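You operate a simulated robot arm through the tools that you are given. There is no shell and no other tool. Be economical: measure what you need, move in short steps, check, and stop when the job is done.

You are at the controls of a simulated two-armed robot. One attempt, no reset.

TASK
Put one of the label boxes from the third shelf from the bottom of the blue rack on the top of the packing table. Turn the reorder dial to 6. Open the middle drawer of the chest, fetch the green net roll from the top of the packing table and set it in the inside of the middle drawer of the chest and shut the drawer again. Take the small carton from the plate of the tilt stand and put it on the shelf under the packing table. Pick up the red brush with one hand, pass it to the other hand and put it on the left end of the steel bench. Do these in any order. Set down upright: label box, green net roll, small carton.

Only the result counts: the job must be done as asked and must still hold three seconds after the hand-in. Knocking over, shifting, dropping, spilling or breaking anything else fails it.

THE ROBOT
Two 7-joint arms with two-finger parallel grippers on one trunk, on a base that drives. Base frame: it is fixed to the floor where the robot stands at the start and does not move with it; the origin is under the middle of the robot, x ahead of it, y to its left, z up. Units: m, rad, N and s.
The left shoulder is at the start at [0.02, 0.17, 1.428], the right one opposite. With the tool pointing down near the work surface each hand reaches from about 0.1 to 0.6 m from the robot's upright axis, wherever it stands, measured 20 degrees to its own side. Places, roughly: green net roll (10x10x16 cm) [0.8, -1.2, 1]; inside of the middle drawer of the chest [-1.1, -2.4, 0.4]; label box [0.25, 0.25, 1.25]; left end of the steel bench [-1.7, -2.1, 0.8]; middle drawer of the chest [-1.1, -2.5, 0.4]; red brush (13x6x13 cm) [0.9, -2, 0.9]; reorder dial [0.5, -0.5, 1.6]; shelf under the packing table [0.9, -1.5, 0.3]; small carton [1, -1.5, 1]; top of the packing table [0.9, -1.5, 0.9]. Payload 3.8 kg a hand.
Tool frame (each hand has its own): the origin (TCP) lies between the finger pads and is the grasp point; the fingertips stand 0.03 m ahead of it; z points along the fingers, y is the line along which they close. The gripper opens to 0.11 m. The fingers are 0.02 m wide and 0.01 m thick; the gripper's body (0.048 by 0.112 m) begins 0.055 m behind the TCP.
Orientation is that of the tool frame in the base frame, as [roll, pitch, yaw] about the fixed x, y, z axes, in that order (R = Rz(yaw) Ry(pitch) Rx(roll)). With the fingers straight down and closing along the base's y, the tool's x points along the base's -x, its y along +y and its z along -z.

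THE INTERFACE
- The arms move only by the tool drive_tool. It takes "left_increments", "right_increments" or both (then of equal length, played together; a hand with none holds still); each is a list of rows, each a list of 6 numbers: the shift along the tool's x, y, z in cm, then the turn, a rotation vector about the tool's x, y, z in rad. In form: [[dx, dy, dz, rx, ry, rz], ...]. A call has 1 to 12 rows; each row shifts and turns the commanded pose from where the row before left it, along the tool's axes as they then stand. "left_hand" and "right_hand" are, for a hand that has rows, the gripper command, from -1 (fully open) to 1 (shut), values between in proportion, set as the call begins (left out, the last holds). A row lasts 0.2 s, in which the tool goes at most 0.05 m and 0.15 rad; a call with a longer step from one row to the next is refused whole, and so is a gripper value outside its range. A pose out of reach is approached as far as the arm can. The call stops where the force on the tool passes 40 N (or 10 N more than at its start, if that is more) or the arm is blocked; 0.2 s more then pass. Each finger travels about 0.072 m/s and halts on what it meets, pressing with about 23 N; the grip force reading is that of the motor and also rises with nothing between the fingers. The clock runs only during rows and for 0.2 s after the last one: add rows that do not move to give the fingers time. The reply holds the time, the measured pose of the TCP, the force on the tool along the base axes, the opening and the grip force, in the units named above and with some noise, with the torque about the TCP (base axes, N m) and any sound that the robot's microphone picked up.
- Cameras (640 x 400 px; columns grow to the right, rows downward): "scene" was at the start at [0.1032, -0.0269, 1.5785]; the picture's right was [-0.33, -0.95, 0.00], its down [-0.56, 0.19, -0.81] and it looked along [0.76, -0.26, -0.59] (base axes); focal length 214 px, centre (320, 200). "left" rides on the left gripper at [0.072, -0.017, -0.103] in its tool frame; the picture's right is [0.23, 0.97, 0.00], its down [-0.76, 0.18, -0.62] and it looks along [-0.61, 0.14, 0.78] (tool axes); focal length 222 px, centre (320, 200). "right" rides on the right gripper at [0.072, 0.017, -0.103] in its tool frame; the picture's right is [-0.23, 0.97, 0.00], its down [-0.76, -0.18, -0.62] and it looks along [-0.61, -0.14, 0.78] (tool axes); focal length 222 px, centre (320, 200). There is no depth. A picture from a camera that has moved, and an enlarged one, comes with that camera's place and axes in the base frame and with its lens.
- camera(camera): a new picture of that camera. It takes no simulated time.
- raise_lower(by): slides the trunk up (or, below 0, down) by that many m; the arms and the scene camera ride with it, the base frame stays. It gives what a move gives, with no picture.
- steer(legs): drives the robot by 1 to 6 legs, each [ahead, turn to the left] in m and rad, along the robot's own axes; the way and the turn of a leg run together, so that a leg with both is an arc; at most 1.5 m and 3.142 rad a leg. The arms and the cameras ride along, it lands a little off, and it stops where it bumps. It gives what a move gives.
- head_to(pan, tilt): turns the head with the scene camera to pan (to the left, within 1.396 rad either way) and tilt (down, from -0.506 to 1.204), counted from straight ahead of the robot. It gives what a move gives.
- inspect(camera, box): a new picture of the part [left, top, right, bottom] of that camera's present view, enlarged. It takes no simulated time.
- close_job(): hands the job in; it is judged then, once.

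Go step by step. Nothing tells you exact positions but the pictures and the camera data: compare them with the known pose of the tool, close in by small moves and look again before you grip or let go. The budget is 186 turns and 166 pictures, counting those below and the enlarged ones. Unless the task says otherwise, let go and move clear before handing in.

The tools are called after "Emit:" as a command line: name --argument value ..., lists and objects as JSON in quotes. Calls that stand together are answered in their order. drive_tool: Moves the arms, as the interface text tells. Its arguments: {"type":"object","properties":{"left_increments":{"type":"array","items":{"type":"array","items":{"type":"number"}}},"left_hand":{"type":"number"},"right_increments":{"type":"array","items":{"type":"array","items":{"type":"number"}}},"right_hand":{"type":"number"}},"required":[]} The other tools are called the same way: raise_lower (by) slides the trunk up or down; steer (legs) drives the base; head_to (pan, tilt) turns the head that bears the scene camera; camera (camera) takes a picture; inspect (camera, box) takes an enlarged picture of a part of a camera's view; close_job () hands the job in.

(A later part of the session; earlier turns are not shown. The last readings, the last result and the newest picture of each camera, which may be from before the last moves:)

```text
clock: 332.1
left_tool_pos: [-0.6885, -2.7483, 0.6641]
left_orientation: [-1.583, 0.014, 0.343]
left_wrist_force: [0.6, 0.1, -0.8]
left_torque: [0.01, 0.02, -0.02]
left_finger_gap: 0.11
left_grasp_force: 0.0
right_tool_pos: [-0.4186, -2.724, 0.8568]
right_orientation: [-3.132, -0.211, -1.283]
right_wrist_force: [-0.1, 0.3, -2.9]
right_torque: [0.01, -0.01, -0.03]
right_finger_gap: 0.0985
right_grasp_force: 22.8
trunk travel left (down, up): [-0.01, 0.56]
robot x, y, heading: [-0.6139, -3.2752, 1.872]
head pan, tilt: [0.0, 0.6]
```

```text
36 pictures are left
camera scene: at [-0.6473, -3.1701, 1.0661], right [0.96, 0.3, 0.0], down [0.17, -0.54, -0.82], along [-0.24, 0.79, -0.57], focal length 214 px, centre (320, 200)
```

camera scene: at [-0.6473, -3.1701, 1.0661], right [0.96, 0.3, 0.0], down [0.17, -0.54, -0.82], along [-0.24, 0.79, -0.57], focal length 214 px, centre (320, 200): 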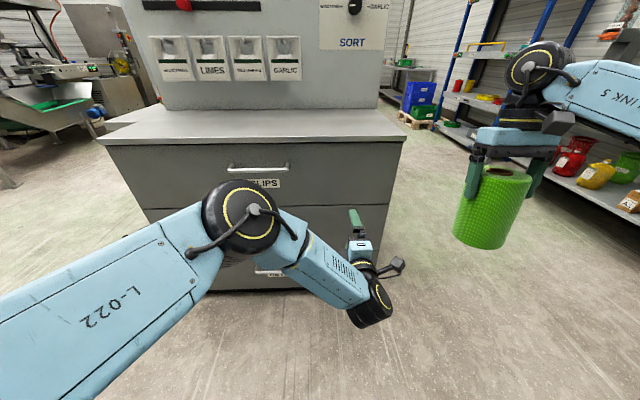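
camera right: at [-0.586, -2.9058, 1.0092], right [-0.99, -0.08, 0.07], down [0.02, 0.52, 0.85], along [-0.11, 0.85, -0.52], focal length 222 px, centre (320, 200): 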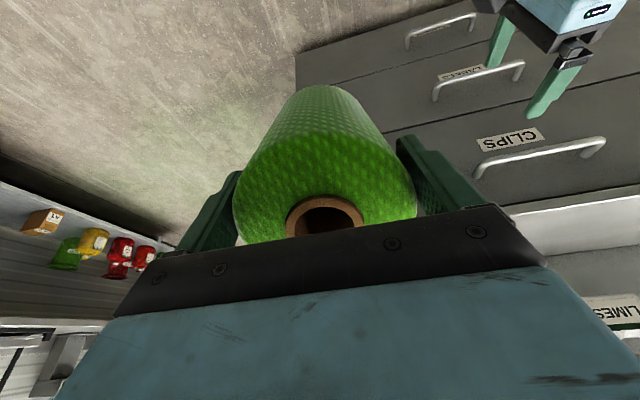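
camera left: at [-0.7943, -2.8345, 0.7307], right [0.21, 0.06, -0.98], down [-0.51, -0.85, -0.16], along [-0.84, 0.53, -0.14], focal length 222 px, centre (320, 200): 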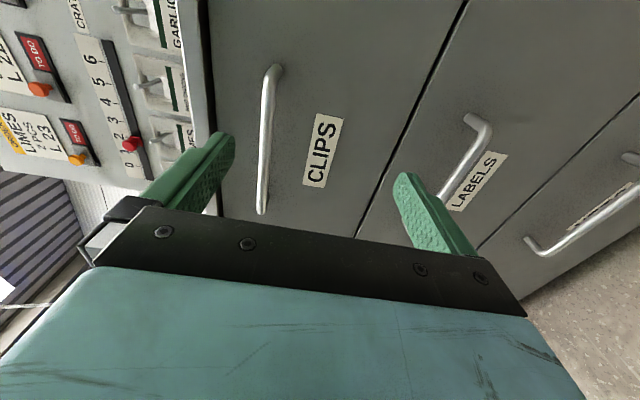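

The roll looks upright again. I move the left hand sideways in front of the middle handle and lower it.

Emit:
drive_tool --left_increments '[[-4.4, 0, 0, 0, 0, 0], [-4.4, 0, 0, 0, 0, 0], [-4.4, 0, 0, 0, 0, 0], [-4.4, 0, 0, 0, 0, 0], [-4.4, 0, 0, 0, 0, 0], [-4.4, 0, 0, 0, 0, 0], [0, 4, 0, 0, 0, 0], [0, 4, 0, 0, 0, 0], [0, 4, 0, 0, 0, 0]]'

Emit:
camera --camera "left"

```text
clock: 334.1
left_tool_pos: [-0.7731, -2.8369, 0.6638]
left_orientation: [-1.587, 0.013, 0.348]
left_wrist_force: [-0.1, 0.0, -0.1]
left_torque: [0.0, 0.03, 0.01]
left_finger_gap: 0.1101
left_grasp_force: 0.1
left hand out of reach, approached as far as the arm can: row 3, 4, 5, 6, 7, 8, 9
right_tool_pos: [-0.419, -2.7259, 0.8551]
right_orientation: [-3.131, -0.211, -1.284]
right_wrist_force: [-0.9, -0.6, -4.1]
right_torque: [-0.04, 0.01, -0.04]
right_finger_gap: 0.0987
right_grasp_force: 22.8
trunk travel left (down, up): [-0.01, 0.56]
robot x, y, heading: [-0.6174, -3.2737, 1.87]
head pan, tilt: [0.0, 0.6]
```

```text
35 pictures are left
camera left: at [-0.6694, -2.908, 0.6818], right [0.21, 0.06, -0.98], down [-0.5, -0.85, -0.16], along [-0.84, 0.52, -0.15], focal length 222 px, centre (320, 200)
```

left: 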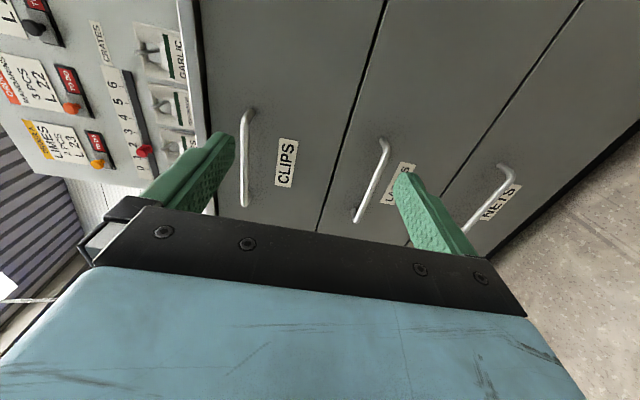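

Pointing level limits the wrist, so I pitch the left tool about 34° downward with the fingers still straddling the bar, and narrow the opening to 3 cm. Then I try to approach again.

Emit:
drive_tool --left_increments '[[0, 0, 0, -0.15, 0, 0], [0, 0, 0, -0.15, 0, 0], [0, 0, 0, -0.15, 0, 0], [0, 0, 0, -0.15, 0, 0], [-4, 0, 0, 0, 0, 0], [-4, 0, 0, 0, 0, 0], [-4, 0, 0, 0, 0, 0], [-4, 0, 0, 0, 0, 0], [0, 0.7, 4, 0, 0, 0], [0, 0.7, 4, 0, 0, 0], [0, 0, 0, 0, 0, 0]]' --left_hand 0.4

Emit:
camera --camera "left"

Emit:
camera --camera "scene"

```text
clock: 336.5
left_tool_pos: [-0.9361, -2.837, 0.6144]
left_orientation: [-2.192, 0.016, 0.347]
left_wrist_force: [0.5, 0.1, 0.2]
left_torque: [-0.01, -0.01, 0.0]
left_finger_gap: 0.0332
left_grasp_force: 0.1
left hand out of reach, approached as far as the arm can: row 10
right_tool_pos: [-0.4196, -2.7255, 0.857]
right_orientation: [-3.131, -0.21, -1.283]
right_wrist_force: [-1.2, -0.2, -4.2]
right_torque: [-0.05, -0.01, -0.01]
right_finger_gap: 0.0985
right_grasp_force: 22.6
trunk travel left (down, up): [-0.01, 0.56]
robot x, y, heading: [-0.6141, -3.2753, 1.876]
head pan, tilt: [0.0, 0.6]
```

```text
34 pictures are left
camera left: at [-0.8421, -2.8817, 0.6869], right [0.39, -0.46, -0.8], down [-0.5, -0.83, 0.23], along [-0.77, 0.31, -0.56], focal length 222 px, centre (320, 200)
```

left: 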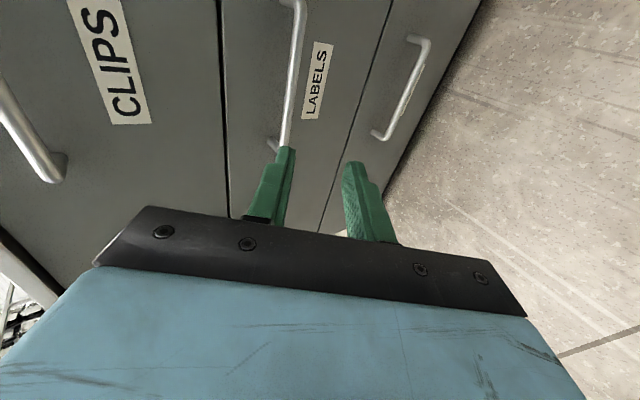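

```text
33 pictures are left
camera scene: at [-0.6475, -3.1701, 1.0661], right [0.96, 0.3, 0.0], down [0.17, -0.54, -0.82], along [-0.24, 0.79, -0.57], focal length 214 px, centre (320, 200)
```

scene: 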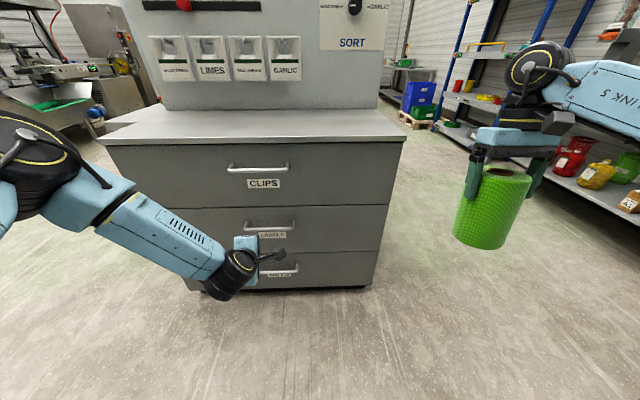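

Better. I pitch a bit more (about 52°) and lower to handle height, checking reach.

Emit:
drive_tool --left_increments '[[0, 0, 0, -0.14, 0, 0], [0, 0, 0, -0.14, 0, 0], [0, 2.1, 2.6, 0, 0, 0], [0, 2.1, 2.6, 0, 0, 0], [0, 0, 0, 0, 0, 0]]'

```text
clock: 337.7
left_tool_pos: [-0.9368, -2.8354, 0.5458]
left_orientation: [-2.463, 0.013, 0.342]
left_wrist_force: [0.1, -0.4, -0.6]
left_torque: [0.01, -0.02, -0.01]
left_finger_gap: 0.033
left_grasp_force: 0.1
right_tool_pos: [-0.4197, -2.7252, 0.8565]
right_orientation: [-3.132, -0.21, -1.283]
right_wrist_force: [-0.4, 0.2, -4.0]
right_torque: [-0.04, 0.02, 0.02]
right_finger_gap: 0.0983
right_grasp_force: 23.4
trunk travel left (down, up): [-0.01, 0.56]
robot x, y, heading: [-0.6122, -3.2751, 1.87]
head pan, tilt: [0.0, 0.6]
```

Reachable now. I raise slightly, drive 0.13 m forward, and look before sliding onto the bar.

Emit:
drive_tool --left_increments '[[1.2, -2.95, -3.66, 0, 0, 0]]'

Emit:
steer --legs '[[0.125, 0]]'

Emit:
camera --camera "left"

Emit:
inspect --camera "scene" --box '[160, 130, 360, 300]'

```text
clock: 338.1
left_tool_pos: [-0.9261, -2.8314, 0.5932]
left_orientation: [-2.466, 0.011, 0.342]
left_wrist_force: [-0.2, 0.0, -0.7]
left_torque: [-0.03, -0.04, 0.02]
left_finger_gap: 0.0331
left_grasp_force: 0.0
right_tool_pos: [-0.4193, -2.7248, 0.8573]
right_orientation: [-3.132, -0.211, -1.283]
right_wrist_force: [0.4, 0.0, -3.8]
right_torque: [-0.02, -0.02, -0.02]
right_finger_gap: 0.0986
right_grasp_force: 23.2
trunk travel left (down, up): [-0.01, 0.56]
robot x, y, heading: [-0.6126, -3.278, 1.87]
head pan, tilt: [0.0, 0.6]
```

```text
clock: 339.3
left_tool_pos: [-0.9609, -2.7148, 0.5937]
left_orientation: [-2.461, 0.013, 0.343]
left_wrist_force: [-0.6, 0.0, -1.0]
left_torque: [-0.05, 0.01, -0.02]
left_finger_gap: 0.0331
left_grasp_force: 0.1
right_tool_pos: [-0.4567, -2.6084, 0.8565]
right_orientation: [-3.132, -0.21, -1.281]
right_wrist_force: [-0.4, -0.5, -3.5]
right_torque: [-0.02, 0.03, -0.01]
right_finger_gap: 0.0985
right_grasp_force: 22.9
trunk travel left (down, up): [-0.01, 0.56]
robot x, y, heading: [-0.6512, -3.1589, 1.872]
head pan, tilt: [0.0, 0.6]
```

```text
32 pictures are left
camera left: at [-0.8759, -2.7389, 0.6839], right [0.46, -0.64, -0.61], down [-0.54, -0.75, 0.38], along [-0.71, 0.15, -0.69], focal length 222 px, centre (320, 200)
```

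left: 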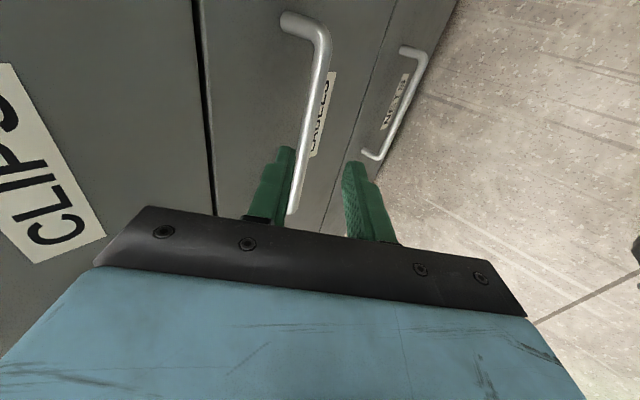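

```text
2.35 times, centred on (260, 215) of scene
camera zoom: at [-0.6837, -3.053, 1.066], right [0.95, 0.3, 0.0], down [0.17, -0.54, -0.82], along [-0.24, 0.79, -0.57], focal length 505 px, centre (461, 165)
```

zoom: 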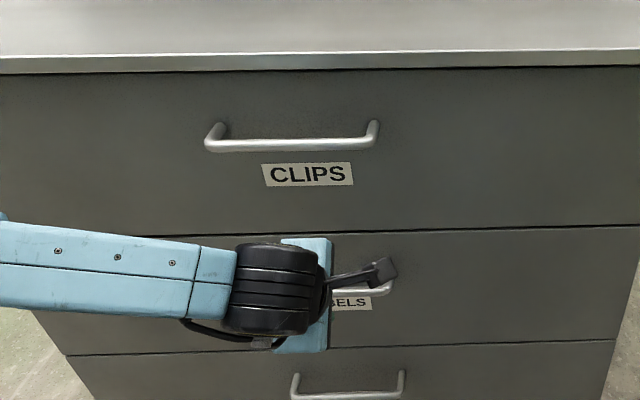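

The bar is just where computed, 1 cm toward the upper finger. I correct that, slide in 6.5 cm along the tool axis and close on the bar.

Emit:
drive_tool --left_increments '[[0, -1.06, 0, 0, 0, 0], [0, 0, 2.2, 0, 0, 0], [0, 0, 2.2, 0, 0, 0], [0, 0, 2.1, 0, 0, 0], [0, 0, 0, 0, 0, 0]]'

Emit:
camera --camera "left"

```text
clock: 340.5
left_tool_pos: [-0.9787, -2.6679, 0.5518]
left_orientation: [-2.463, 0.012, 0.341]
left_wrist_force: [0.1, -0.1, 0.0]
left_torque: [0.03, 0.01, 0.0]
left_finger_gap: 0.0328
left_grasp_force: 0.0
right_tool_pos: [-0.4556, -2.6087, 0.8566]
right_orientation: [-3.131, -0.209, -1.282]
right_wrist_force: [0.4, 0.4, -3.8]
right_torque: [0.0, -0.03, 0.02]
right_finger_gap: 0.0985
right_grasp_force: 23.4
trunk travel left (down, up): [-0.01, 0.56]
robot x, y, heading: [-0.6478, -3.1592, 1.876]
head pan, tilt: [0.0, 0.6]
```

```text
30 pictures are left
camera left: at [-0.8925, -2.6932, 0.642], right [0.46, -0.64, -0.61], down [-0.54, -0.75, 0.38], along [-0.71, 0.15, -0.69], focal length 222 px, centre (320, 200)
```

left: 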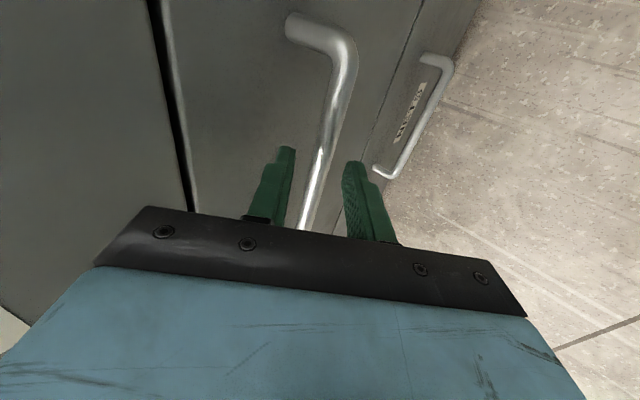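

The bar lies between the fingers. I close and pull by driving back.

Emit:
drive_tool --left_increments '[[0, 0, 0, 0, 0, 0], [0, 0, 0, 0, 0, 0], [0, 0, 0, 0, 0, 0]]' --left_hand 1

Emit:
steer --legs '[[-0.1, 0]]'

Emit:
camera --camera "scene"

```text
clock: 341.3
left_tool_pos: [-0.9788, -2.6696, 0.5524]
left_orientation: [-2.462, 0.013, 0.342]
left_wrist_force: [1.0, -9.2, 6.0]
left_torque: [-0.14, -0.04, -0.07]
left_finger_gap: 0.0
left_grasp_force: 23.3
right_tool_pos: [-0.4574, -2.6094, 0.8587]
right_orientation: [-3.133, -0.21, -1.281]
right_wrist_force: [0.2, -0.1, -3.7]
right_torque: [-0.04, 0.01, -0.01]
right_finger_gap: 0.0984
right_grasp_force: 22.9
trunk travel left (down, up): [-0.01, 0.56]
robot x, y, heading: [-0.6491, -3.157, 1.874]
head pan, tilt: [0.0, 0.6]
```

```text
clock: 342.5
left_tool_pos: [-0.949, -2.7643, 0.5518]
left_orientation: [-2.461, 0.011, 0.346]
left_wrist_force: [0.2, -0.7, -0.3]
left_torque: [-0.01, -0.01, 0.02]
left_finger_gap: 0.0
left_grasp_force: 23.1
right_tool_pos: [-0.4271, -2.7027, 0.8571]
right_orientation: [-3.131, -0.212, -1.281]
right_wrist_force: [-0.2, -0.1, -4.3]
right_torque: [0.0, 0.01, 0.02]
right_finger_gap: 0.0985
right_grasp_force: 23.2
trunk travel left (down, up): [-0.01, 0.56]
robot x, y, heading: [-0.624, -3.2539, 1.876]
head pan, tilt: [0.0, 0.6]
```

```text
29 pictures are left
camera scene: at [-0.6545, -3.1473, 1.0661], right [0.95, 0.3, 0.0], down [0.17, -0.54, -0.83], along [-0.25, 0.79, -0.56], focal length 214 px, centre (320, 200)
```

scene: 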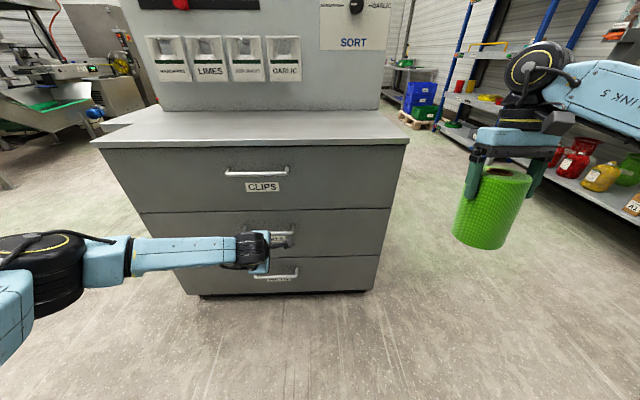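

The fingers slipped off: re-triangulating the bar from the two hand views puts it 3.6 cm further along the tool axis. I reopen to 3.3 cm, return and slide in deeper.

Emit:
drive_tool --left_increments '[[0, 0, 0, 0, 0, 0], [0, 0, 0, 0, 0, 0]]' --left_hand 0.4

Emit:
steer --legs '[[0.1, 0]]'

Emit:
drive_tool --left_increments '[[0, 0, 1.2, 0, 0, 0], [0, 0, 1.2, 0, 0, 0], [0, 0, 1.1, 0, 0, 0], [0, 0, 0, 0, 0, 0]]'

Emit:
camera --camera "left"

```text
clock: 343.1
left_tool_pos: [-0.9485, -2.7642, 0.5515]
left_orientation: [-2.464, 0.012, 0.345]
left_wrist_force: [-0.4, -0.6, -0.4]
left_torque: [0.01, -0.01, -0.01]
left_finger_gap: 0.033
left_grasp_force: 0.1
right_tool_pos: [-0.4271, -2.7019, 0.8569]
right_orientation: [-3.131, -0.211, -1.28]
right_wrist_force: [0.2, -0.3, -3.5]
right_torque: [-0.04, -0.01, 0.01]
right_finger_gap: 0.0983
right_grasp_force: 23.5
trunk travel left (down, up): [-0.01, 0.56]
robot x, y, heading: [-0.6243, -3.2539, 1.873]
head pan, tilt: [0.0, 0.6]
```

```text
clock: 344.2
left_tool_pos: [-0.9775, -2.6689, 0.5525]
left_orientation: [-2.46, 0.012, 0.344]
left_wrist_force: [0.3, 0.3, 0.4]
left_torque: [0.03, 0.01, 0.01]
left_finger_gap: 0.0328
left_grasp_force: 0.1
right_tool_pos: [-0.4565, -2.6071, 0.8564]
right_orientation: [-3.132, -0.21, -1.283]
right_wrist_force: [0.8, 0.5, -4.1]
right_torque: [0.01, 0.01, 0.01]
right_finger_gap: 0.0988
right_grasp_force: 23.0
trunk travel left (down, up): [-0.01, 0.56]
robot x, y, heading: [-0.6517, -3.1611, 1.872]
head pan, tilt: [0.0, 0.6]
```

```text
clock: 345.2
left_tool_pos: [-0.9866, -2.6493, 0.5242]
left_orientation: [-2.463, 0.011, 0.343]
left_wrist_force: [0.2, -0.1, 0.4]
left_torque: [0.0, 0.0, -0.06]
left_finger_gap: 0.0331
left_grasp_force: 0.0
right_tool_pos: [-0.4571, -2.6087, 0.8569]
right_orientation: [-3.13, -0.21, -1.281]
right_wrist_force: [0.2, 0.0, -2.9]
right_torque: [-0.01, -0.01, 0.0]
right_finger_gap: 0.0986
right_grasp_force: 23.3
trunk travel left (down, up): [-0.01, 0.56]
robot x, y, heading: [-0.6517, -3.1576, 1.876]
head pan, tilt: [0.0, 0.6]
```

```text
28 pictures are left
camera left: at [-0.9011, -2.6735, 0.6145], right [0.46, -0.64, -0.61], down [-0.53, -0.75, 0.38], along [-0.71, 0.15, -0.69], focal length 222 px, centre (320, 200)
```

left: 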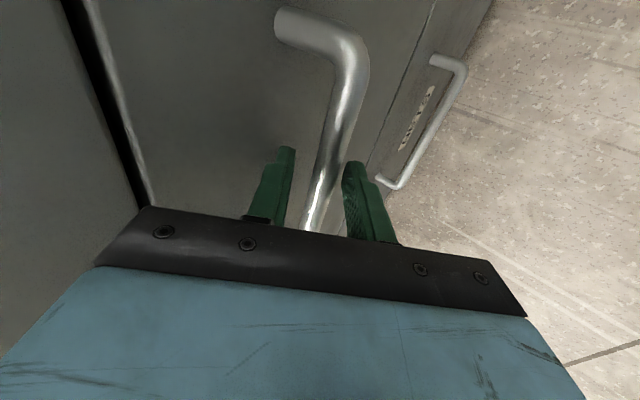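

Emit:
drive_tool --left_increments '[[0, 0, 0, 0, 0, 0], [0, 0, 0, 0, 0, 0], [0, 0, 0, 0, 0, 0]]' --left_hand 1

```text
clock: 346.0
left_tool_pos: [-0.9862, -2.6503, 0.5236]
left_orientation: [-2.464, 0.01, 0.345]
left_wrist_force: [0.7, -1.9, -2.4]
left_torque: [-0.02, 0.02, 0.2]
left_finger_gap: 0.0133
left_grasp_force: 45.3
right_tool_pos: [-0.457, -2.6095, 0.8571]
right_orientation: [-3.132, -0.212, -1.281]
right_wrist_force: [0.5, -0.5, -3.4]
right_torque: [-0.01, 0.04, -0.01]
right_finger_gap: 0.0987
right_grasp_force: 23.1
trunk travel left (down, up): [-0.01, 0.56]
robot x, y, heading: [-0.6524, -3.1661, 1.872]
head pan, tilt: [0.0, 0.6]
```

The bar is gripped (1.3 cm). I pull the drawer open by driving back.

Emit:
steer --legs '[[-0.1, 0]]'

Emit:
steer --legs '[[-0.22, 0]]'

Emit:
camera --camera "scene"

```text
clock: 347.2
left_tool_pos: [-0.9536, -2.7458, 0.5237]
left_orientation: [-2.466, 0.008, 0.339]
left_wrist_force: [17.0, 5.1, -5.9]
left_torque: [0.07, -0.05, 0.24]
left_finger_gap: 0.0137
left_grasp_force: 45.2
right_tool_pos: [-0.4265, -2.7038, 0.8564]
right_orientation: [-3.132, -0.211, -1.282]
right_wrist_force: [0.7, -0.5, -3.8]
right_torque: [-0.04, -0.03, 0.0]
right_finger_gap: 0.0984
right_grasp_force: 23.1
trunk travel left (down, up): [-0.01, 0.56]
robot x, y, heading: [-0.6221, -3.2549, 1.873]
head pan, tilt: [0.0, 0.6]
```

```text
clock: 348.8
left_tool_pos: [-0.894, -2.9275, 0.5293]
left_orientation: [-2.444, -0.001, 0.33]
left_wrist_force: [-0.6, -0.7, 2.1]
left_torque: [-0.05, 0.08, 0.19]
left_finger_gap: 0.0134
left_grasp_force: 45.2
right_tool_pos: [-0.366, -2.8948, 0.8567]
right_orientation: [-3.132, -0.212, -1.285]
right_wrist_force: [-0.2, -0.1, -3.2]
right_torque: [-0.01, -0.02, 0.0]
right_finger_gap: 0.0985
right_grasp_force: 22.8
trunk travel left (down, up): [-0.01, 0.56]
robot x, y, heading: [-0.5635, -3.4455, 1.866]
head pan, tilt: [0.0, 0.6]
stopped in leg 1: the force on the tool passed its limit at 108 N (the readings are from after the stop); the commanded pose is now the measured one
```

```text
27 pictures are left
camera scene: at [-0.5941, -3.339, 1.0662], right [0.96, 0.29, 0.0], down [0.17, -0.54, -0.83], along [-0.24, 0.79, -0.56], focal length 214 px, centre (320, 200)
```

scene: 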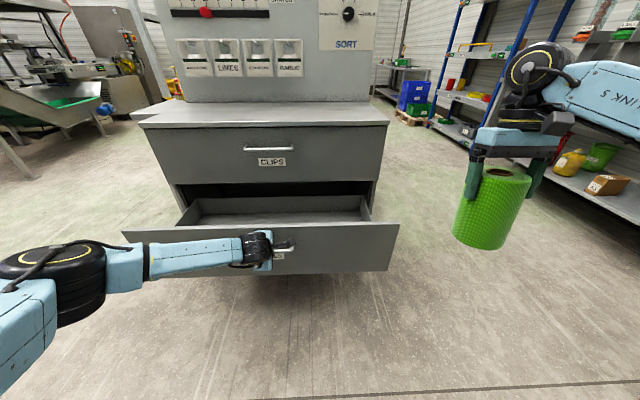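

The drawer is fully open (about 0.29 m). I release the handle, withdraw the left hand and lift it out of the way, then look into the drawer.

Emit:
drive_tool --left_increments '[[0, 0, 0, 0, 0, 0], [0, 0, 0, 0, 0, 0], [0, 0, -2.5, 0, 0, 0], [0, 0, -3.5, 0, 0, 0], [-2, 0, -3.5, 0, 0, 0], [-2, -3, -3.2, 0, 0, 0], [-2, -3, -3.2, 0, 0, 0], [-2, -3, -3.2, 0, 0, 0], [-2, -3, -3.2, 0, 0, 0], [-2, -3, -3.2, 0, 0, 0]]' --left_hand 0.2

Emit:
camera --camera "scene"

```text
clock: 351.0
left_tool_pos: [-0.9897, -3.0136, 0.8218]
left_orientation: [-2.448, 0.001, 0.333]
left_wrist_force: [-0.6, 0.9, -0.5]
left_torque: [0.01, -0.02, 0.01]
left_finger_gap: 0.0442
left_grasp_force: 0.1
right_tool_pos: [-0.3649, -2.8942, 0.8562]
right_orientation: [-3.132, -0.211, -1.287]
right_wrist_force: [-0.1, 0.6, -3.7]
right_torque: [-0.03, 0.02, 0.01]
right_finger_gap: 0.0985
right_grasp_force: 23.0
trunk travel left (down, up): [-0.01, 0.56]
robot x, y, heading: [-0.5605, -3.4454, 1.868]
head pan, tilt: [0.0, 0.6]
```

```text
26 pictures are left
camera scene: at [-0.5942, -3.3389, 1.0661], right [0.96, 0.29, 0.0], down [0.17, -0.54, -0.83], along [-0.24, 0.79, -0.57], focal length 214 px, centre (320, 200)
```

scene: 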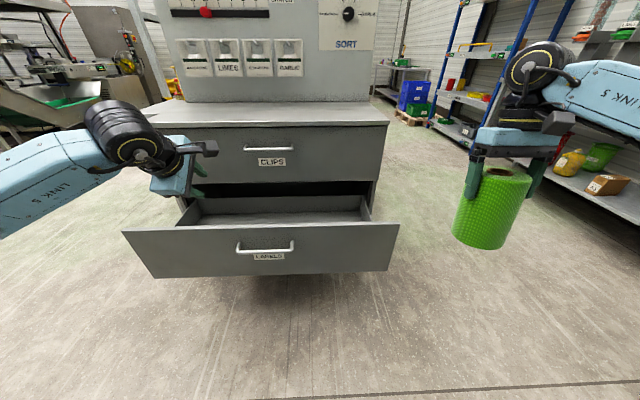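

The drawer's face top is at about z 0.59. I drive 0.25 m forward and bring the roll over the drawer's right half, then check.

Emit:
steer --legs '[[0.25, 0]]'

Emit:
camera --camera "scene"

```text
clock: 352.8
left_tool_pos: [-1.0654, -2.7667, 0.8226]
left_orientation: [-2.447, 0.001, 0.331]
left_wrist_force: [0.2, 0.4, 0.2]
left_torque: [0.0, -0.01, 0.0]
left_finger_gap: 0.0441
left_grasp_force: 0.1
right_tool_pos: [-0.4401, -2.6491, 0.8571]
right_orientation: [-3.131, -0.213, -1.285]
right_wrist_force: [0.1, 0.7, -4.1]
right_torque: [0.01, -0.02, 0.0]
right_finger_gap: 0.0984
right_grasp_force: 22.6
trunk travel left (down, up): [-0.01, 0.56]
robot x, y, heading: [-0.6363, -3.1986, 1.865]
head pan, tilt: [0.0, 0.6]
```

```text
25 pictures are left
camera scene: at [-0.6696, -3.0929, 1.066], right [0.96, 0.29, 0.0], down [0.17, -0.54, -0.82], along [-0.24, 0.79, -0.57], focal length 214 px, centre (320, 200)
```

scene: 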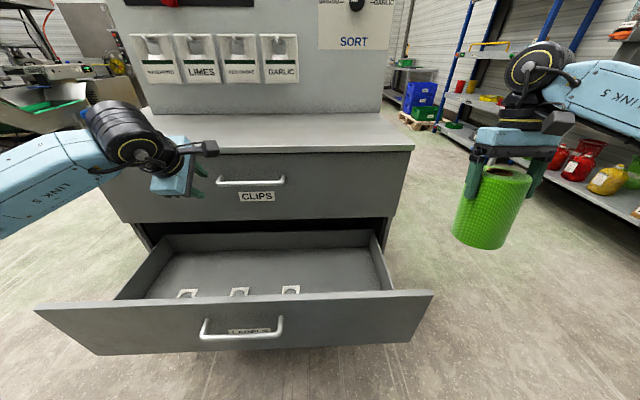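

The drawer interior is clear on its right side. I move the roll over (-0.738, -2.682) and lower partway.

Emit:
drive_tool --right_increments '[[-0.74, 4.21, -0.16, 0, 0, 0], [-0.74, 4.21, -0.16, 0, 0, 0], [-0.74, 4.21, -0.16, 0, 0, 0], [-0.74, 4.21, -0.16, 0, 0, 0], [-0.74, 4.21, -0.16, 0, 0, 0], [-0.74, 4.21, -0.16, 0, 0, 0], [-0.74, 4.21, -0.16, 0, 0, 0], [-0.84, 0, 3.9, 0, 0, 0], [-0.84, 0, 3.9, 0, 0, 0], [0, 0, 0, 0, 0, 0]]'

Emit:
camera --camera "scene"

Emit:
camera --camera "right"

```text
clock: 355.0
left_tool_pos: [-1.0648, -2.7669, 0.8223]
left_orientation: [-2.448, -0.001, 0.332]
left_wrist_force: [-0.2, -0.2, -0.5]
left_torque: [0.02, -0.02, -0.03]
left_finger_gap: 0.0438
left_grasp_force: 0.1
right_tool_pos: [-0.7388, -2.6815, 0.7731]
right_orientation: [-3.13, -0.21, -1.283]
right_wrist_force: [-0.1, -0.8, -4.2]
right_torque: [0.01, -0.01, 0.01]
right_finger_gap: 0.0983
right_grasp_force: 23.3
trunk travel left (down, up): [-0.01, 0.56]
robot x, y, heading: [-0.6323, -3.2003, 1.864]
head pan, tilt: [0.0, 0.6]
```

```text
24 pictures are left
camera scene: at [-0.6698, -3.0931, 1.0661], right [0.96, 0.29, 0.0], down [0.17, -0.54, -0.82], along [-0.24, 0.79, -0.57], focal length 214 px, centre (320, 200)
```

scene: 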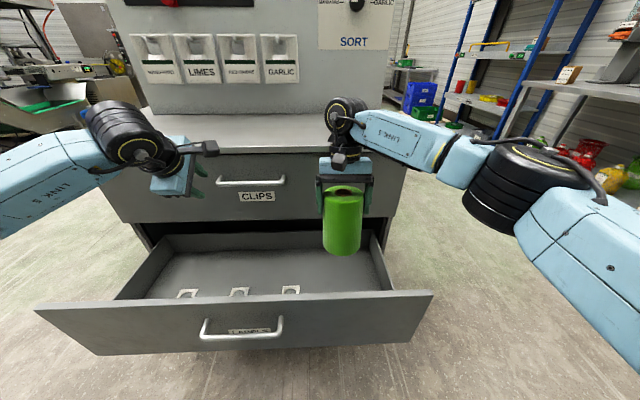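

```text
23 pictures are left
camera right: at [-0.7407, -2.7335, 0.8905], right [-1.0, -0.06, -0.06], down [-0.08, 0.89, 0.45], along [0.02, 0.46, -0.89], focal length 222 px, centre (320, 200)
```

right: 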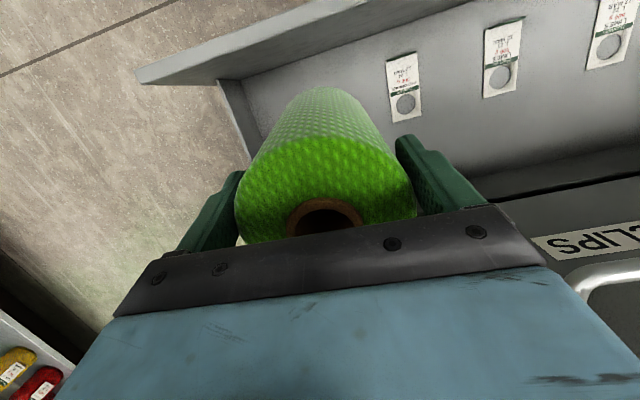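

The roll hangs vertical over the drawer's right part, clear of the label cards and walls. I lower it further.

Emit:
drive_tool --right_increments '[[-0.84, 0, 3.91, 0, 0, 0], [-0.84, 0, 3.91, 0, 0, 0], [-0.84, 0, 3.91, 0, 0, 0], [-0.84, 0, 3.91, 0, 0, 0], [-0.63, 0, 2.93, 0, 0, 0], [0, 0, 0, 0, 0, 0]]'

Emit:
camera --camera "scene"

Emit:
camera --camera "right"

```text
clock: 356.4
left_tool_pos: [-1.0644, -2.7665, 0.8219]
left_orientation: [-2.447, 0.0, 0.331]
left_wrist_force: [-0.1, 0.1, 0.0]
left_torque: [0.02, 0.03, 0.01]
left_finger_gap: 0.0441
left_grasp_force: 0.0
right_tool_pos: [-0.7363, -2.6803, 0.5833]
right_orientation: [-3.131, -0.211, -1.284]
right_wrist_force: [0.4, 0.3, -3.0]
right_torque: [0.02, 0.01, 0.01]
right_finger_gap: 0.0981
right_grasp_force: 23.2
trunk travel left (down, up): [-0.01, 0.56]
robot x, y, heading: [-0.635, -3.1981, 1.871]
head pan, tilt: [0.0, 0.6]
```

```text
22 pictures are left
camera scene: at [-0.6697, -3.093, 1.0661], right [0.96, 0.29, 0.0], down [0.17, -0.54, -0.82], along [-0.24, 0.79, -0.57], focal length 214 px, centre (320, 200)
```

scene: 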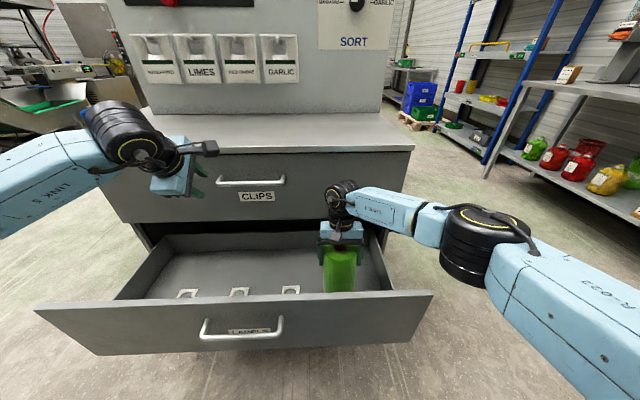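

```text
21 pictures are left
camera right: at [-0.7385, -2.7321, 0.6999], right [-1.0, -0.06, -0.06], down [-0.08, 0.89, 0.45], along [0.02, 0.46, -0.89], focal length 222 px, centre (320, 200)
```

right: 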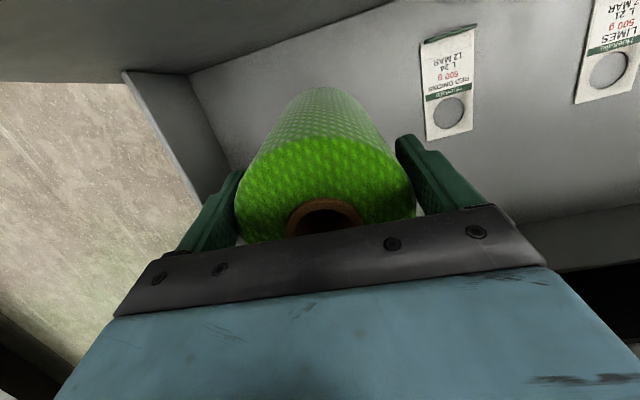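

Emit:
drive_tool --right_increments '[[-0.42, 0, 1.95, 0, 0, 0], [-0.42, 0, 1.95, 0, 0, 0], [-0.21, 0, 0.98, 0, 0, 0], [0, 0, 0, 0, 0, 0]]'

Emit:
drive_tool --right_increments '[[-0.1, 0, 0.5, 0, 0, 0], [-0.1, 0, 0.5, 0, 0, 0], [-0.1, 0, 0.5, 0, 0, 0], [0, 0, 0, 0, 0, 0]]'

```text
clock: 357.4
left_tool_pos: [-1.0643, -2.7657, 0.8221]
left_orientation: [-2.445, 0.0, 0.331]
left_wrist_force: [0.3, 0.6, 1.0]
left_torque: [0.0, -0.01, -0.01]
left_finger_gap: 0.0441
left_grasp_force: 0.0
right_tool_pos: [-0.7344, -2.6809, 0.5342]
right_orientation: [-3.133, -0.212, -1.287]
right_wrist_force: [0.0, 0.5, -3.4]
right_torque: [-0.02, 0.02, 0.01]
right_finger_gap: 0.0985
right_grasp_force: 22.9
trunk travel left (down, up): [-0.01, 0.56]
robot x, y, heading: [-0.6417, -3.2005, 1.868]
head pan, tilt: [0.0, 0.6]
```

```text
clock: 358.4
left_tool_pos: [-1.0642, -2.7668, 0.8211]
left_orientation: [-2.446, 0.002, 0.331]
left_wrist_force: [-0.2, -0.1, 0.5]
left_torque: [0.0, 0.01, -0.03]
left_finger_gap: 0.0439
left_grasp_force: 0.0
right_tool_pos: [-0.7365, -2.6816, 0.5177]
right_orientation: [-3.131, -0.212, -1.285]
right_wrist_force: [0.3, -1.1, -3.5]
right_torque: [-0.08, -0.03, -0.02]
right_finger_gap: 0.0984
right_grasp_force: 23.3
trunk travel left (down, up): [-0.01, 0.56]
robot x, y, heading: [-0.6387, -3.195, 1.87]
head pan, tilt: [0.0, 0.6]
```

Emit:
drive_tool --right_increments '[[-0.1, 0, 0.5, 0, 0, 0], [-0.1, 0, 0.5, 0, 0, 0], [0, 0, 0, 0, 0, 0]]'

Emit:
drive_tool --right_increments '[[-0.1, 0, 0.5, 0, 0, 0], [-0.1, 0, 0.5, 0, 0, 0], [0, 0, 0, 0, 0, 0]]'

Emit:
camera --camera "right"

```text
clock: 359.2
left_tool_pos: [-1.0642, -2.7675, 0.8226]
left_orientation: [-2.445, -0.001, 0.333]
left_wrist_force: [-0.2, -0.3, -0.6]
left_torque: [0.0, -0.02, 0.01]
left_finger_gap: 0.0442
left_grasp_force: 0.1
right_tool_pos: [-0.7359, -2.6804, 0.5099]
right_orientation: [-3.132, -0.208, -1.284]
right_wrist_force: [0.9, 1.0, 15.7]
right_torque: [-0.01, 0.68, -0.06]
right_finger_gap: 0.0986
right_grasp_force: 22.4
trunk travel left (down, up): [-0.01, 0.56]
robot x, y, heading: [-0.639, -3.1975, 1.872]
head pan, tilt: [0.0, 0.6]
```

```text
clock: 360.0
left_tool_pos: [-1.0652, -2.7683, 0.8237]
left_orientation: [-2.444, -0.001, 0.331]
left_wrist_force: [0.2, -0.8, 0.0]
left_torque: [-0.01, -0.02, 0.01]
left_finger_gap: 0.0441
left_grasp_force: 0.1
right_tool_pos: [-0.7364, -2.6804, 0.5011]
right_orientation: [-3.131, -0.206, -1.288]
right_wrist_force: [4.8, 1.3, 29.1]
right_torque: [0.34, 0.43, 0.01]
right_finger_gap: 0.0986
right_grasp_force: 23.2
trunk travel left (down, up): [-0.01, 0.56]
robot x, y, heading: [-0.642, -3.1998, 1.866]
head pan, tilt: [0.0, 0.6]
```

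```text
20 pictures are left
camera right: at [-0.7375, -2.7326, 0.6187], right [-1.0, -0.06, -0.06], down [-0.08, 0.89, 0.46], along [0.02, 0.46, -0.89], focal length 222 px, centre (320, 200)
```

right: 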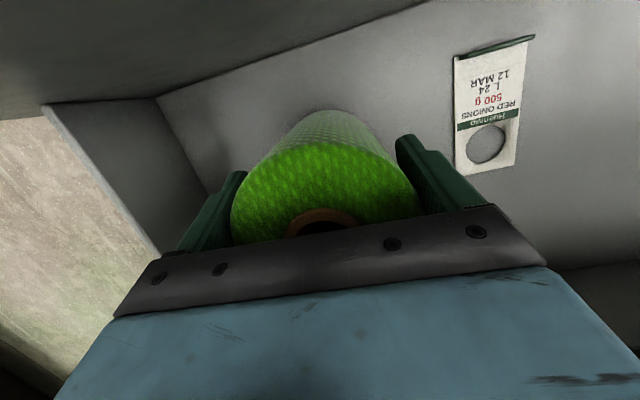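

Contact confirmed; the roll stands on the drawer floor. I relieve the pressure slightly, open, and lift straight out slowly.

Emit:
drive_tool --right_increments '[[0.1, 0, -0.4, 0, 0, 0], [0, 0, 0, 0, 0, 0]]'

Emit:
drive_tool --right_increments '[[0, 0, 0, 0, 0, 0], [0, 0, 0, 0, 0, 0], [0, 0, 0, 0, 0, 0]]' --right_hand -1

Emit:
drive_tool --right_increments '[[0.2, 0, -0.98, 0, 0, 0], [0.2, 0, -0.98, 0, 0, 0], [0.3, 0, -1.47, 0, 0, 0], [0.3, 0, -1.47, 0, 0, 0], [0.3, 0, -1.47, 0, 0, 0]]'

Emit:
camera --camera "right"

```text
clock: 360.6
left_tool_pos: [-1.0653, -2.7665, 0.8224]
left_orientation: [-2.444, 0.0, 0.33]
left_wrist_force: [0.4, 0.0, -0.3]
left_torque: [0.02, -0.01, -0.01]
left_finger_gap: 0.044
left_grasp_force: 0.1
right_tool_pos: [-0.7347, -2.682, 0.5024]
right_orientation: [-3.13, -0.211, -1.288]
right_wrist_force: [3.1, 2.5, 7.0]
right_torque: [0.56, 0.12, -0.25]
right_finger_gap: 0.0987
right_grasp_force: 23.6
trunk travel left (down, up): [-0.01, 0.56]
robot x, y, heading: [-0.6375, -3.1979, 1.872]
head pan, tilt: [0.0, 0.6]
```

```text
clock: 361.4
left_tool_pos: [-1.0654, -2.7659, 0.8218]
left_orientation: [-2.448, 0.0, 0.331]
left_wrist_force: [0.5, 0.9, 0.4]
left_torque: [-0.01, 0.0, -0.06]
left_finger_gap: 0.0439
left_grasp_force: 0.0
right_tool_pos: [-0.7355, -2.6817, 0.5027]
right_orientation: [-3.131, -0.211, -1.285]
right_wrist_force: [0.3, -0.3, -0.4]
right_torque: [0.03, 0.0, -0.02]
right_finger_gap: 0.1101
right_grasp_force: 0.2
trunk travel left (down, up): [-0.01, 0.56]
robot x, y, heading: [-0.6424, -3.1977, 1.87]
head pan, tilt: [0.0, 0.6]
```

```text
clock: 362.6
left_tool_pos: [-1.0651, -2.7657, 0.8222]
left_orientation: [-2.447, 0.0, 0.331]
left_wrist_force: [0.5, -0.3, -0.9]
left_torque: [0.0, 0.0, 0.0]
left_finger_gap: 0.044
left_grasp_force: 0.0
right_tool_pos: [-0.7361, -2.6802, 0.5682]
right_orientation: [-3.131, -0.212, -1.287]
right_wrist_force: [0.4, -0.6, -0.4]
right_torque: [0.0, 0.02, -0.02]
right_finger_gap: 0.1098
right_grasp_force: 0.0
trunk travel left (down, up): [-0.01, 0.56]
robot x, y, heading: [-0.6355, -3.2033, 1.868]
head pan, tilt: [0.0, 0.6]
```

```text
19 pictures are left
camera right: at [-0.7385, -2.7325, 0.6853], right [-1.0, -0.06, -0.06], down [-0.08, 0.89, 0.45], along [0.02, 0.46, -0.89], focal length 222 px, centre (320, 200)
```

right: 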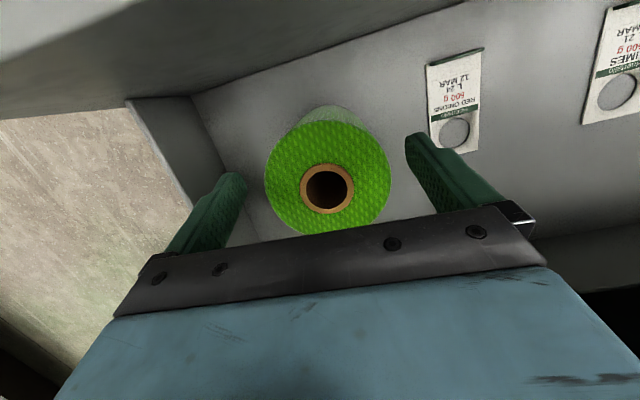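

The roll stands upright in the drawer. I lift the right hand clear, back the robot 0.18 m, and bring the closed left hand in front of the drawer face to push it shut.

Emit:
drive_tool --right_increments '[[0.9, 0, -3.91, 0, 0, 0], [0.9, 0, -3.91, 0, 0, 0], [0.9, 0, -3.91, 0, 0, 0], [0.9, 0, -3.91, 0, 0, 0], [0.9, 0, -3.91, 0, 0, 0], [0.9, 0, -3.91, 0, 0, 0], [0, -4.5, 0, 0, 0, 0], [0, -4.5, 0, 0, 0, 0], [0, -4.5, 0, 0, 0, 0], [0, -4.5, 0, 0, 0, 0], [0, -4.5, 0, 0, 0, 0]]'

Emit:
steer --legs '[[-0.2, 0]]'

Emit:
camera --camera "scene"

```text
clock: 365.0
left_tool_pos: [-1.0652, -2.7671, 0.8233]
left_orientation: [-2.448, 0.001, 0.33]
left_wrist_force: [0.0, -0.5, 0.9]
left_torque: [0.01, -0.02, 0.0]
left_finger_gap: 0.044
left_grasp_force: 0.0
right_tool_pos: [-0.5213, -2.6227, 0.8129]
right_orientation: [-3.13, -0.211, -1.286]
right_wrist_force: [0.0, 0.0, -0.2]
right_torque: [-0.01, 0.02, 0.01]
right_finger_gap: 0.11
right_grasp_force: 0.0
trunk travel left (down, up): [-0.01, 0.56]
robot x, y, heading: [-0.6347, -3.1996, 1.871]
head pan, tilt: [0.0, 0.6]
```

```text
clock: 366.6
left_tool_pos: [-1.0075, -2.9591, 0.8229]
left_orientation: [-2.446, -0.001, 0.338]
left_wrist_force: [-0.7, -0.2, -0.7]
left_torque: [-0.03, 0.01, -0.01]
left_finger_gap: 0.0439
left_grasp_force: 0.1
right_tool_pos: [-0.4653, -2.8106, 0.8137]
right_orientation: [-3.133, -0.212, -1.282]
right_wrist_force: [0.3, 0.0, -0.2]
right_torque: [0.04, 0.01, -0.02]
right_finger_gap: 0.11
right_grasp_force: 0.2
trunk travel left (down, up): [-0.01, 0.56]
robot x, y, heading: [-0.5799, -3.3888, 1.87]
head pan, tilt: [0.0, 0.6]
```

```text
18 pictures are left
camera scene: at [-0.6115, -3.2832, 1.0661], right [0.95, 0.3, 0.0], down [0.17, -0.54, -0.83], along [-0.25, 0.79, -0.56], focal length 214 px, centre (320, 200)
```

scene: 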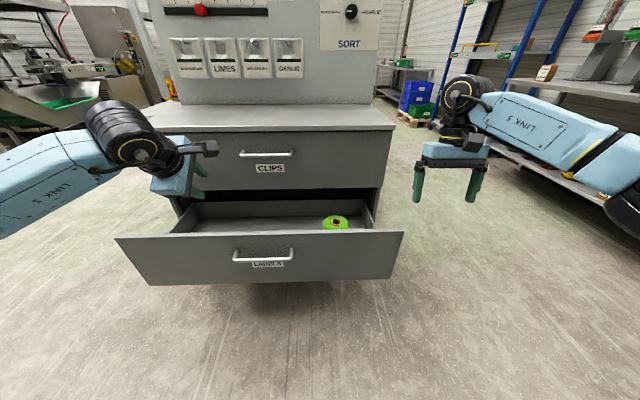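

The roll is in the drawer. I pull the right hand aside, and lower the closed left hand to just in front of the drawer face above the handle.

Emit:
drive_tool --left_increments '[[0, 2.7, -2.25, 0, 0, 0], [0, 2.7, -2.25, 0, 0, 0], [1.9, 2.76, 3.3, 0, 0, 0], [1.9, 2.76, 3.3, 0, 0, 0], [1.9, 2.76, 3.3, 0, 0, 0], [1.9, 2.76, 3.3, 0, 0, 0], [1.9, 2.76, 3.3, 0, 0, 0], [1.9, 2.76, 3.3, 0, 0, 0]]' --right_increments '[[3.3, -3, 0.7, 0, 0, 0], [3.3, -3, 0.7, 0, 0, 0], [3.3, -3, 0.7, 0, 0, 0], [0, -3, 0, 0, 0, 0], [0, 0, 0, 0, 0, 0], [0, 0, 0, 0, 0, 0], [0, 0, 0, 0, 0, 0], [0, 0, 0, 0, 0, 0]]' --left_hand 1

Emit:
camera --camera "left"

Emit:
camera --camera "scene"

```text
clock: 368.4
left_tool_pos: [-0.8752, -2.9868, 0.5641]
left_orientation: [-2.445, 0.001, 0.334]
left_wrist_force: [-0.4, -0.6, -0.5]
left_torque: [0.02, 0.04, -0.02]
left_finger_gap: 0.0
left_grasp_force: 22.9
right_tool_pos: [-0.3222, -2.8739, 0.8137]
right_orientation: [-3.13, -0.213, -1.28]
right_wrist_force: [-0.5, 0.3, -1.0]
right_torque: [-0.02, -0.02, 0.0]
right_finger_gap: 0.1099
right_grasp_force: 0.1
trunk travel left (down, up): [-0.01, 0.56]
robot x, y, heading: [-0.5791, -3.3905, 1.873]
head pan, tilt: [0.0, 0.6]
```

```text
17 pictures are left
camera left: at [-0.7903, -3.0139, 0.6545], right [0.46, -0.63, -0.62], down [-0.54, -0.76, 0.36], along [-0.7, 0.17, -0.69], focal length 222 px, centre (320, 200)
```

left: 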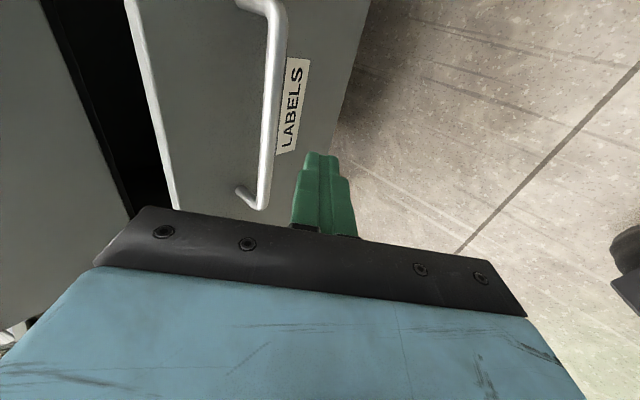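

```text
16 pictures are left
camera scene: at [-0.6114, -3.2829, 1.0661], right [0.95, 0.3, 0.0], down [0.17, -0.54, -0.82], along [-0.25, 0.79, -0.57], focal length 214 px, centre (320, 200)
```

scene: 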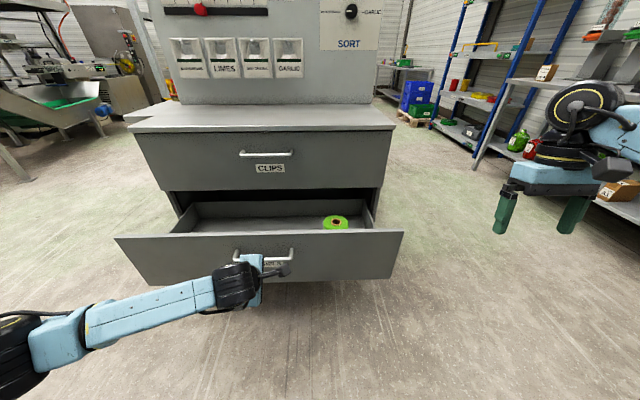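

I raise 1 cm so the tips pass above the handle bar, then drive forward to push the drawer in.

Emit:
drive_tool --left_increments '[[0, -0.77, -0.92, 0, 0, 0], [0, 0, 0, 0, 0, 0]]' --right_increments '[[0, -4, 0, 0, 0, 0], [0, -4, 0, 0, 0, 0]]'

Emit:
steer --legs '[[0.12, 0]]'

Emit:
camera --camera "left"

```text
clock: 369.0
left_tool_pos: [-0.8774, -2.9884, 0.5763]
left_orientation: [-2.447, 0.0, 0.337]
left_wrist_force: [0.9, 0.6, -0.1]
left_torque: [-0.01, -0.02, -0.03]
left_finger_gap: 0.0003
left_grasp_force: 23.0
right_tool_pos: [-0.2464, -2.8498, 0.8126]
right_orientation: [-3.131, -0.21, -1.28]
right_wrist_force: [1.0, 0.8, 0.8]
right_torque: [-0.01, 0.0, 0.0]
right_finger_gap: 0.11
right_grasp_force: 0.1
trunk travel left (down, up): [-0.01, 0.56]
robot x, y, heading: [-0.5786, -3.3922, 1.874]
head pan, tilt: [0.0, 0.6]
```

```text
clock: 370.2
left_tool_pos: [-0.9111, -2.8774, 0.5757]
left_orientation: [-2.448, 0.0, 0.336]
left_wrist_force: [0.1, -0.9, -0.8]
left_torque: [-0.03, 0.01, 0.0]
left_finger_gap: 0.0
left_grasp_force: 23.5
right_tool_pos: [-0.2812, -2.739, 0.8124]
right_orientation: [-3.13, -0.211, -1.281]
right_wrist_force: [0.0, 0.2, 0.3]
right_torque: [0.0, 0.02, 0.01]
right_finger_gap: 0.11
right_grasp_force: 0.2
trunk travel left (down, up): [-0.01, 0.56]
robot x, y, heading: [-0.6124, -3.278, 1.87]
head pan, tilt: [0.0, 0.6]
```

```text
15 pictures are left
camera left: at [-0.8266, -2.9028, 0.6663], right [0.46, -0.63, -0.62], down [-0.54, -0.76, 0.37], along [-0.7, 0.17, -0.69], focal length 222 px, centre (320, 200)
```

left: 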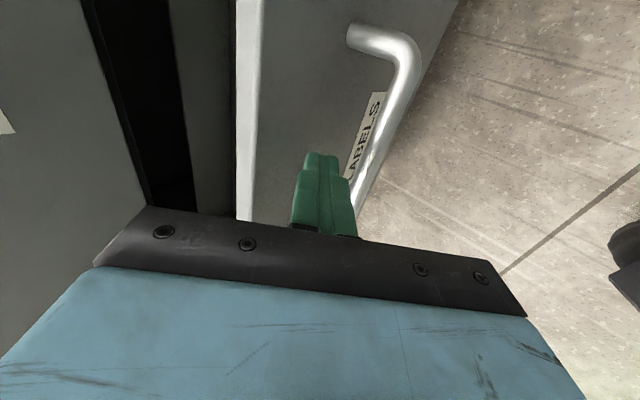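

The tips are above the bar, just before the face. I push on.

Emit:
steer --legs '[[0.15, 0]]'

Emit:
camera --camera "scene"

```text
clock: 371.6
left_tool_pos: [-0.9554, -2.738, 0.5761]
left_orientation: [-2.448, -0.001, 0.336]
left_wrist_force: [-0.5, -0.9, 0.3]
left_torque: [-0.01, 0.01, -0.01]
left_finger_gap: 0.0001
left_grasp_force: 22.9
right_tool_pos: [-0.3259, -2.5977, 0.8125]
right_orientation: [-3.131, -0.211, -1.279]
right_wrist_force: [1.4, -0.7, 0.1]
right_torque: [0.01, 0.01, 0.01]
right_finger_gap: 0.1102
right_grasp_force: 0.2
trunk travel left (down, up): [-0.01, 0.56]
robot x, y, heading: [-0.6567, -3.1393, 1.88]
head pan, tilt: [0.0, 0.6]
```

```text
14 pictures are left
camera scene: at [-0.6902, -3.0318, 1.0661], right [0.95, 0.3, 0.0], down [0.17, -0.54, -0.82], along [-0.25, 0.79, -0.57], focal length 214 px, centre (320, 200)
```

scene: 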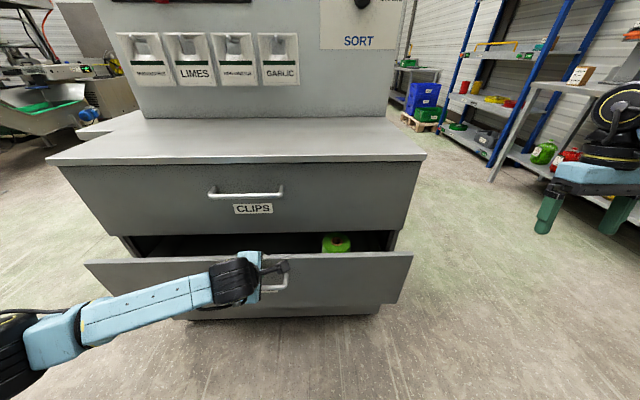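

The drawer is halfway shut with the roll standing. I push the rest.

Emit:
steer --legs '[[0.1, 0]]'

Emit:
steer --legs '[[0.03, 0]]'

Emit:
camera --camera "scene"

```text
clock: 372.8
left_tool_pos: [-0.9859, -2.6418, 0.5763]
left_orientation: [-2.447, 0.001, 0.34]
left_wrist_force: [0.2, 0.1, 0.7]
left_torque: [-0.01, 0.0, 0.01]
left_finger_gap: 0.0002
left_grasp_force: 23.8
right_tool_pos: [-0.3563, -2.5025, 0.8137]
right_orientation: [-3.132, -0.211, -1.277]
right_wrist_force: [-1.7, -0.1, 0.3]
right_torque: [-0.01, -0.01, 0.01]
right_finger_gap: 0.1102
right_grasp_force: 0.1
trunk travel left (down, up): [-0.01, 0.56]
robot x, y, heading: [-0.688, -3.0443, 1.871]
head pan, tilt: [0.0, 0.6]
```

```text
clock: 373.6
left_tool_pos: [-0.9895, -2.6336, 0.5766]
left_orientation: [-2.454, 0.0, 0.34]
left_wrist_force: [0.9, -8.3, 7.7]
left_torque: [0.05, 0.02, 0.04]
left_finger_gap: 0.0
left_grasp_force: 23.3
right_tool_pos: [-0.3616, -2.4896, 0.8138]
right_orientation: [-3.132, -0.21, -1.274]
right_wrist_force: [-0.3, 1.5, 0.2]
right_torque: [0.01, -0.05, 0.02]
right_finger_gap: 0.1101
right_grasp_force: 0.0
trunk travel left (down, up): [-0.01, 0.56]
robot x, y, heading: [-0.692, -3.0302, 1.879]
head pan, tilt: [0.0, 0.6]
stopped in leg 1: the force on the tool passed its limit at 85 N (the readings are from after the stop); the commanded pose is now the measured one
```

```text
13 pictures are left
camera scene: at [-0.7246, -2.9237, 1.0661], right [0.95, 0.3, 0.0], down [0.17, -0.54, -0.83], along [-0.25, 0.79, -0.56], focal length 214 px, centre (320, 200)
```

scene: 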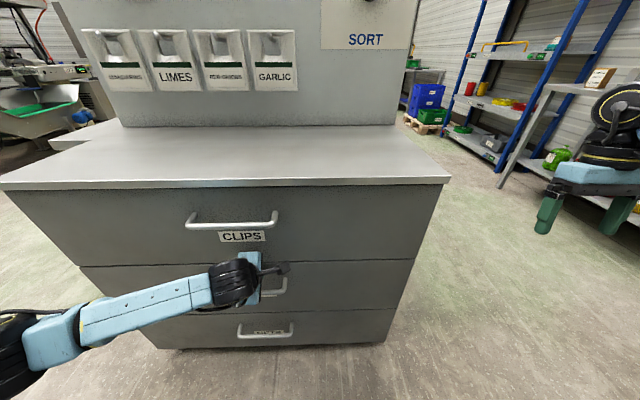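

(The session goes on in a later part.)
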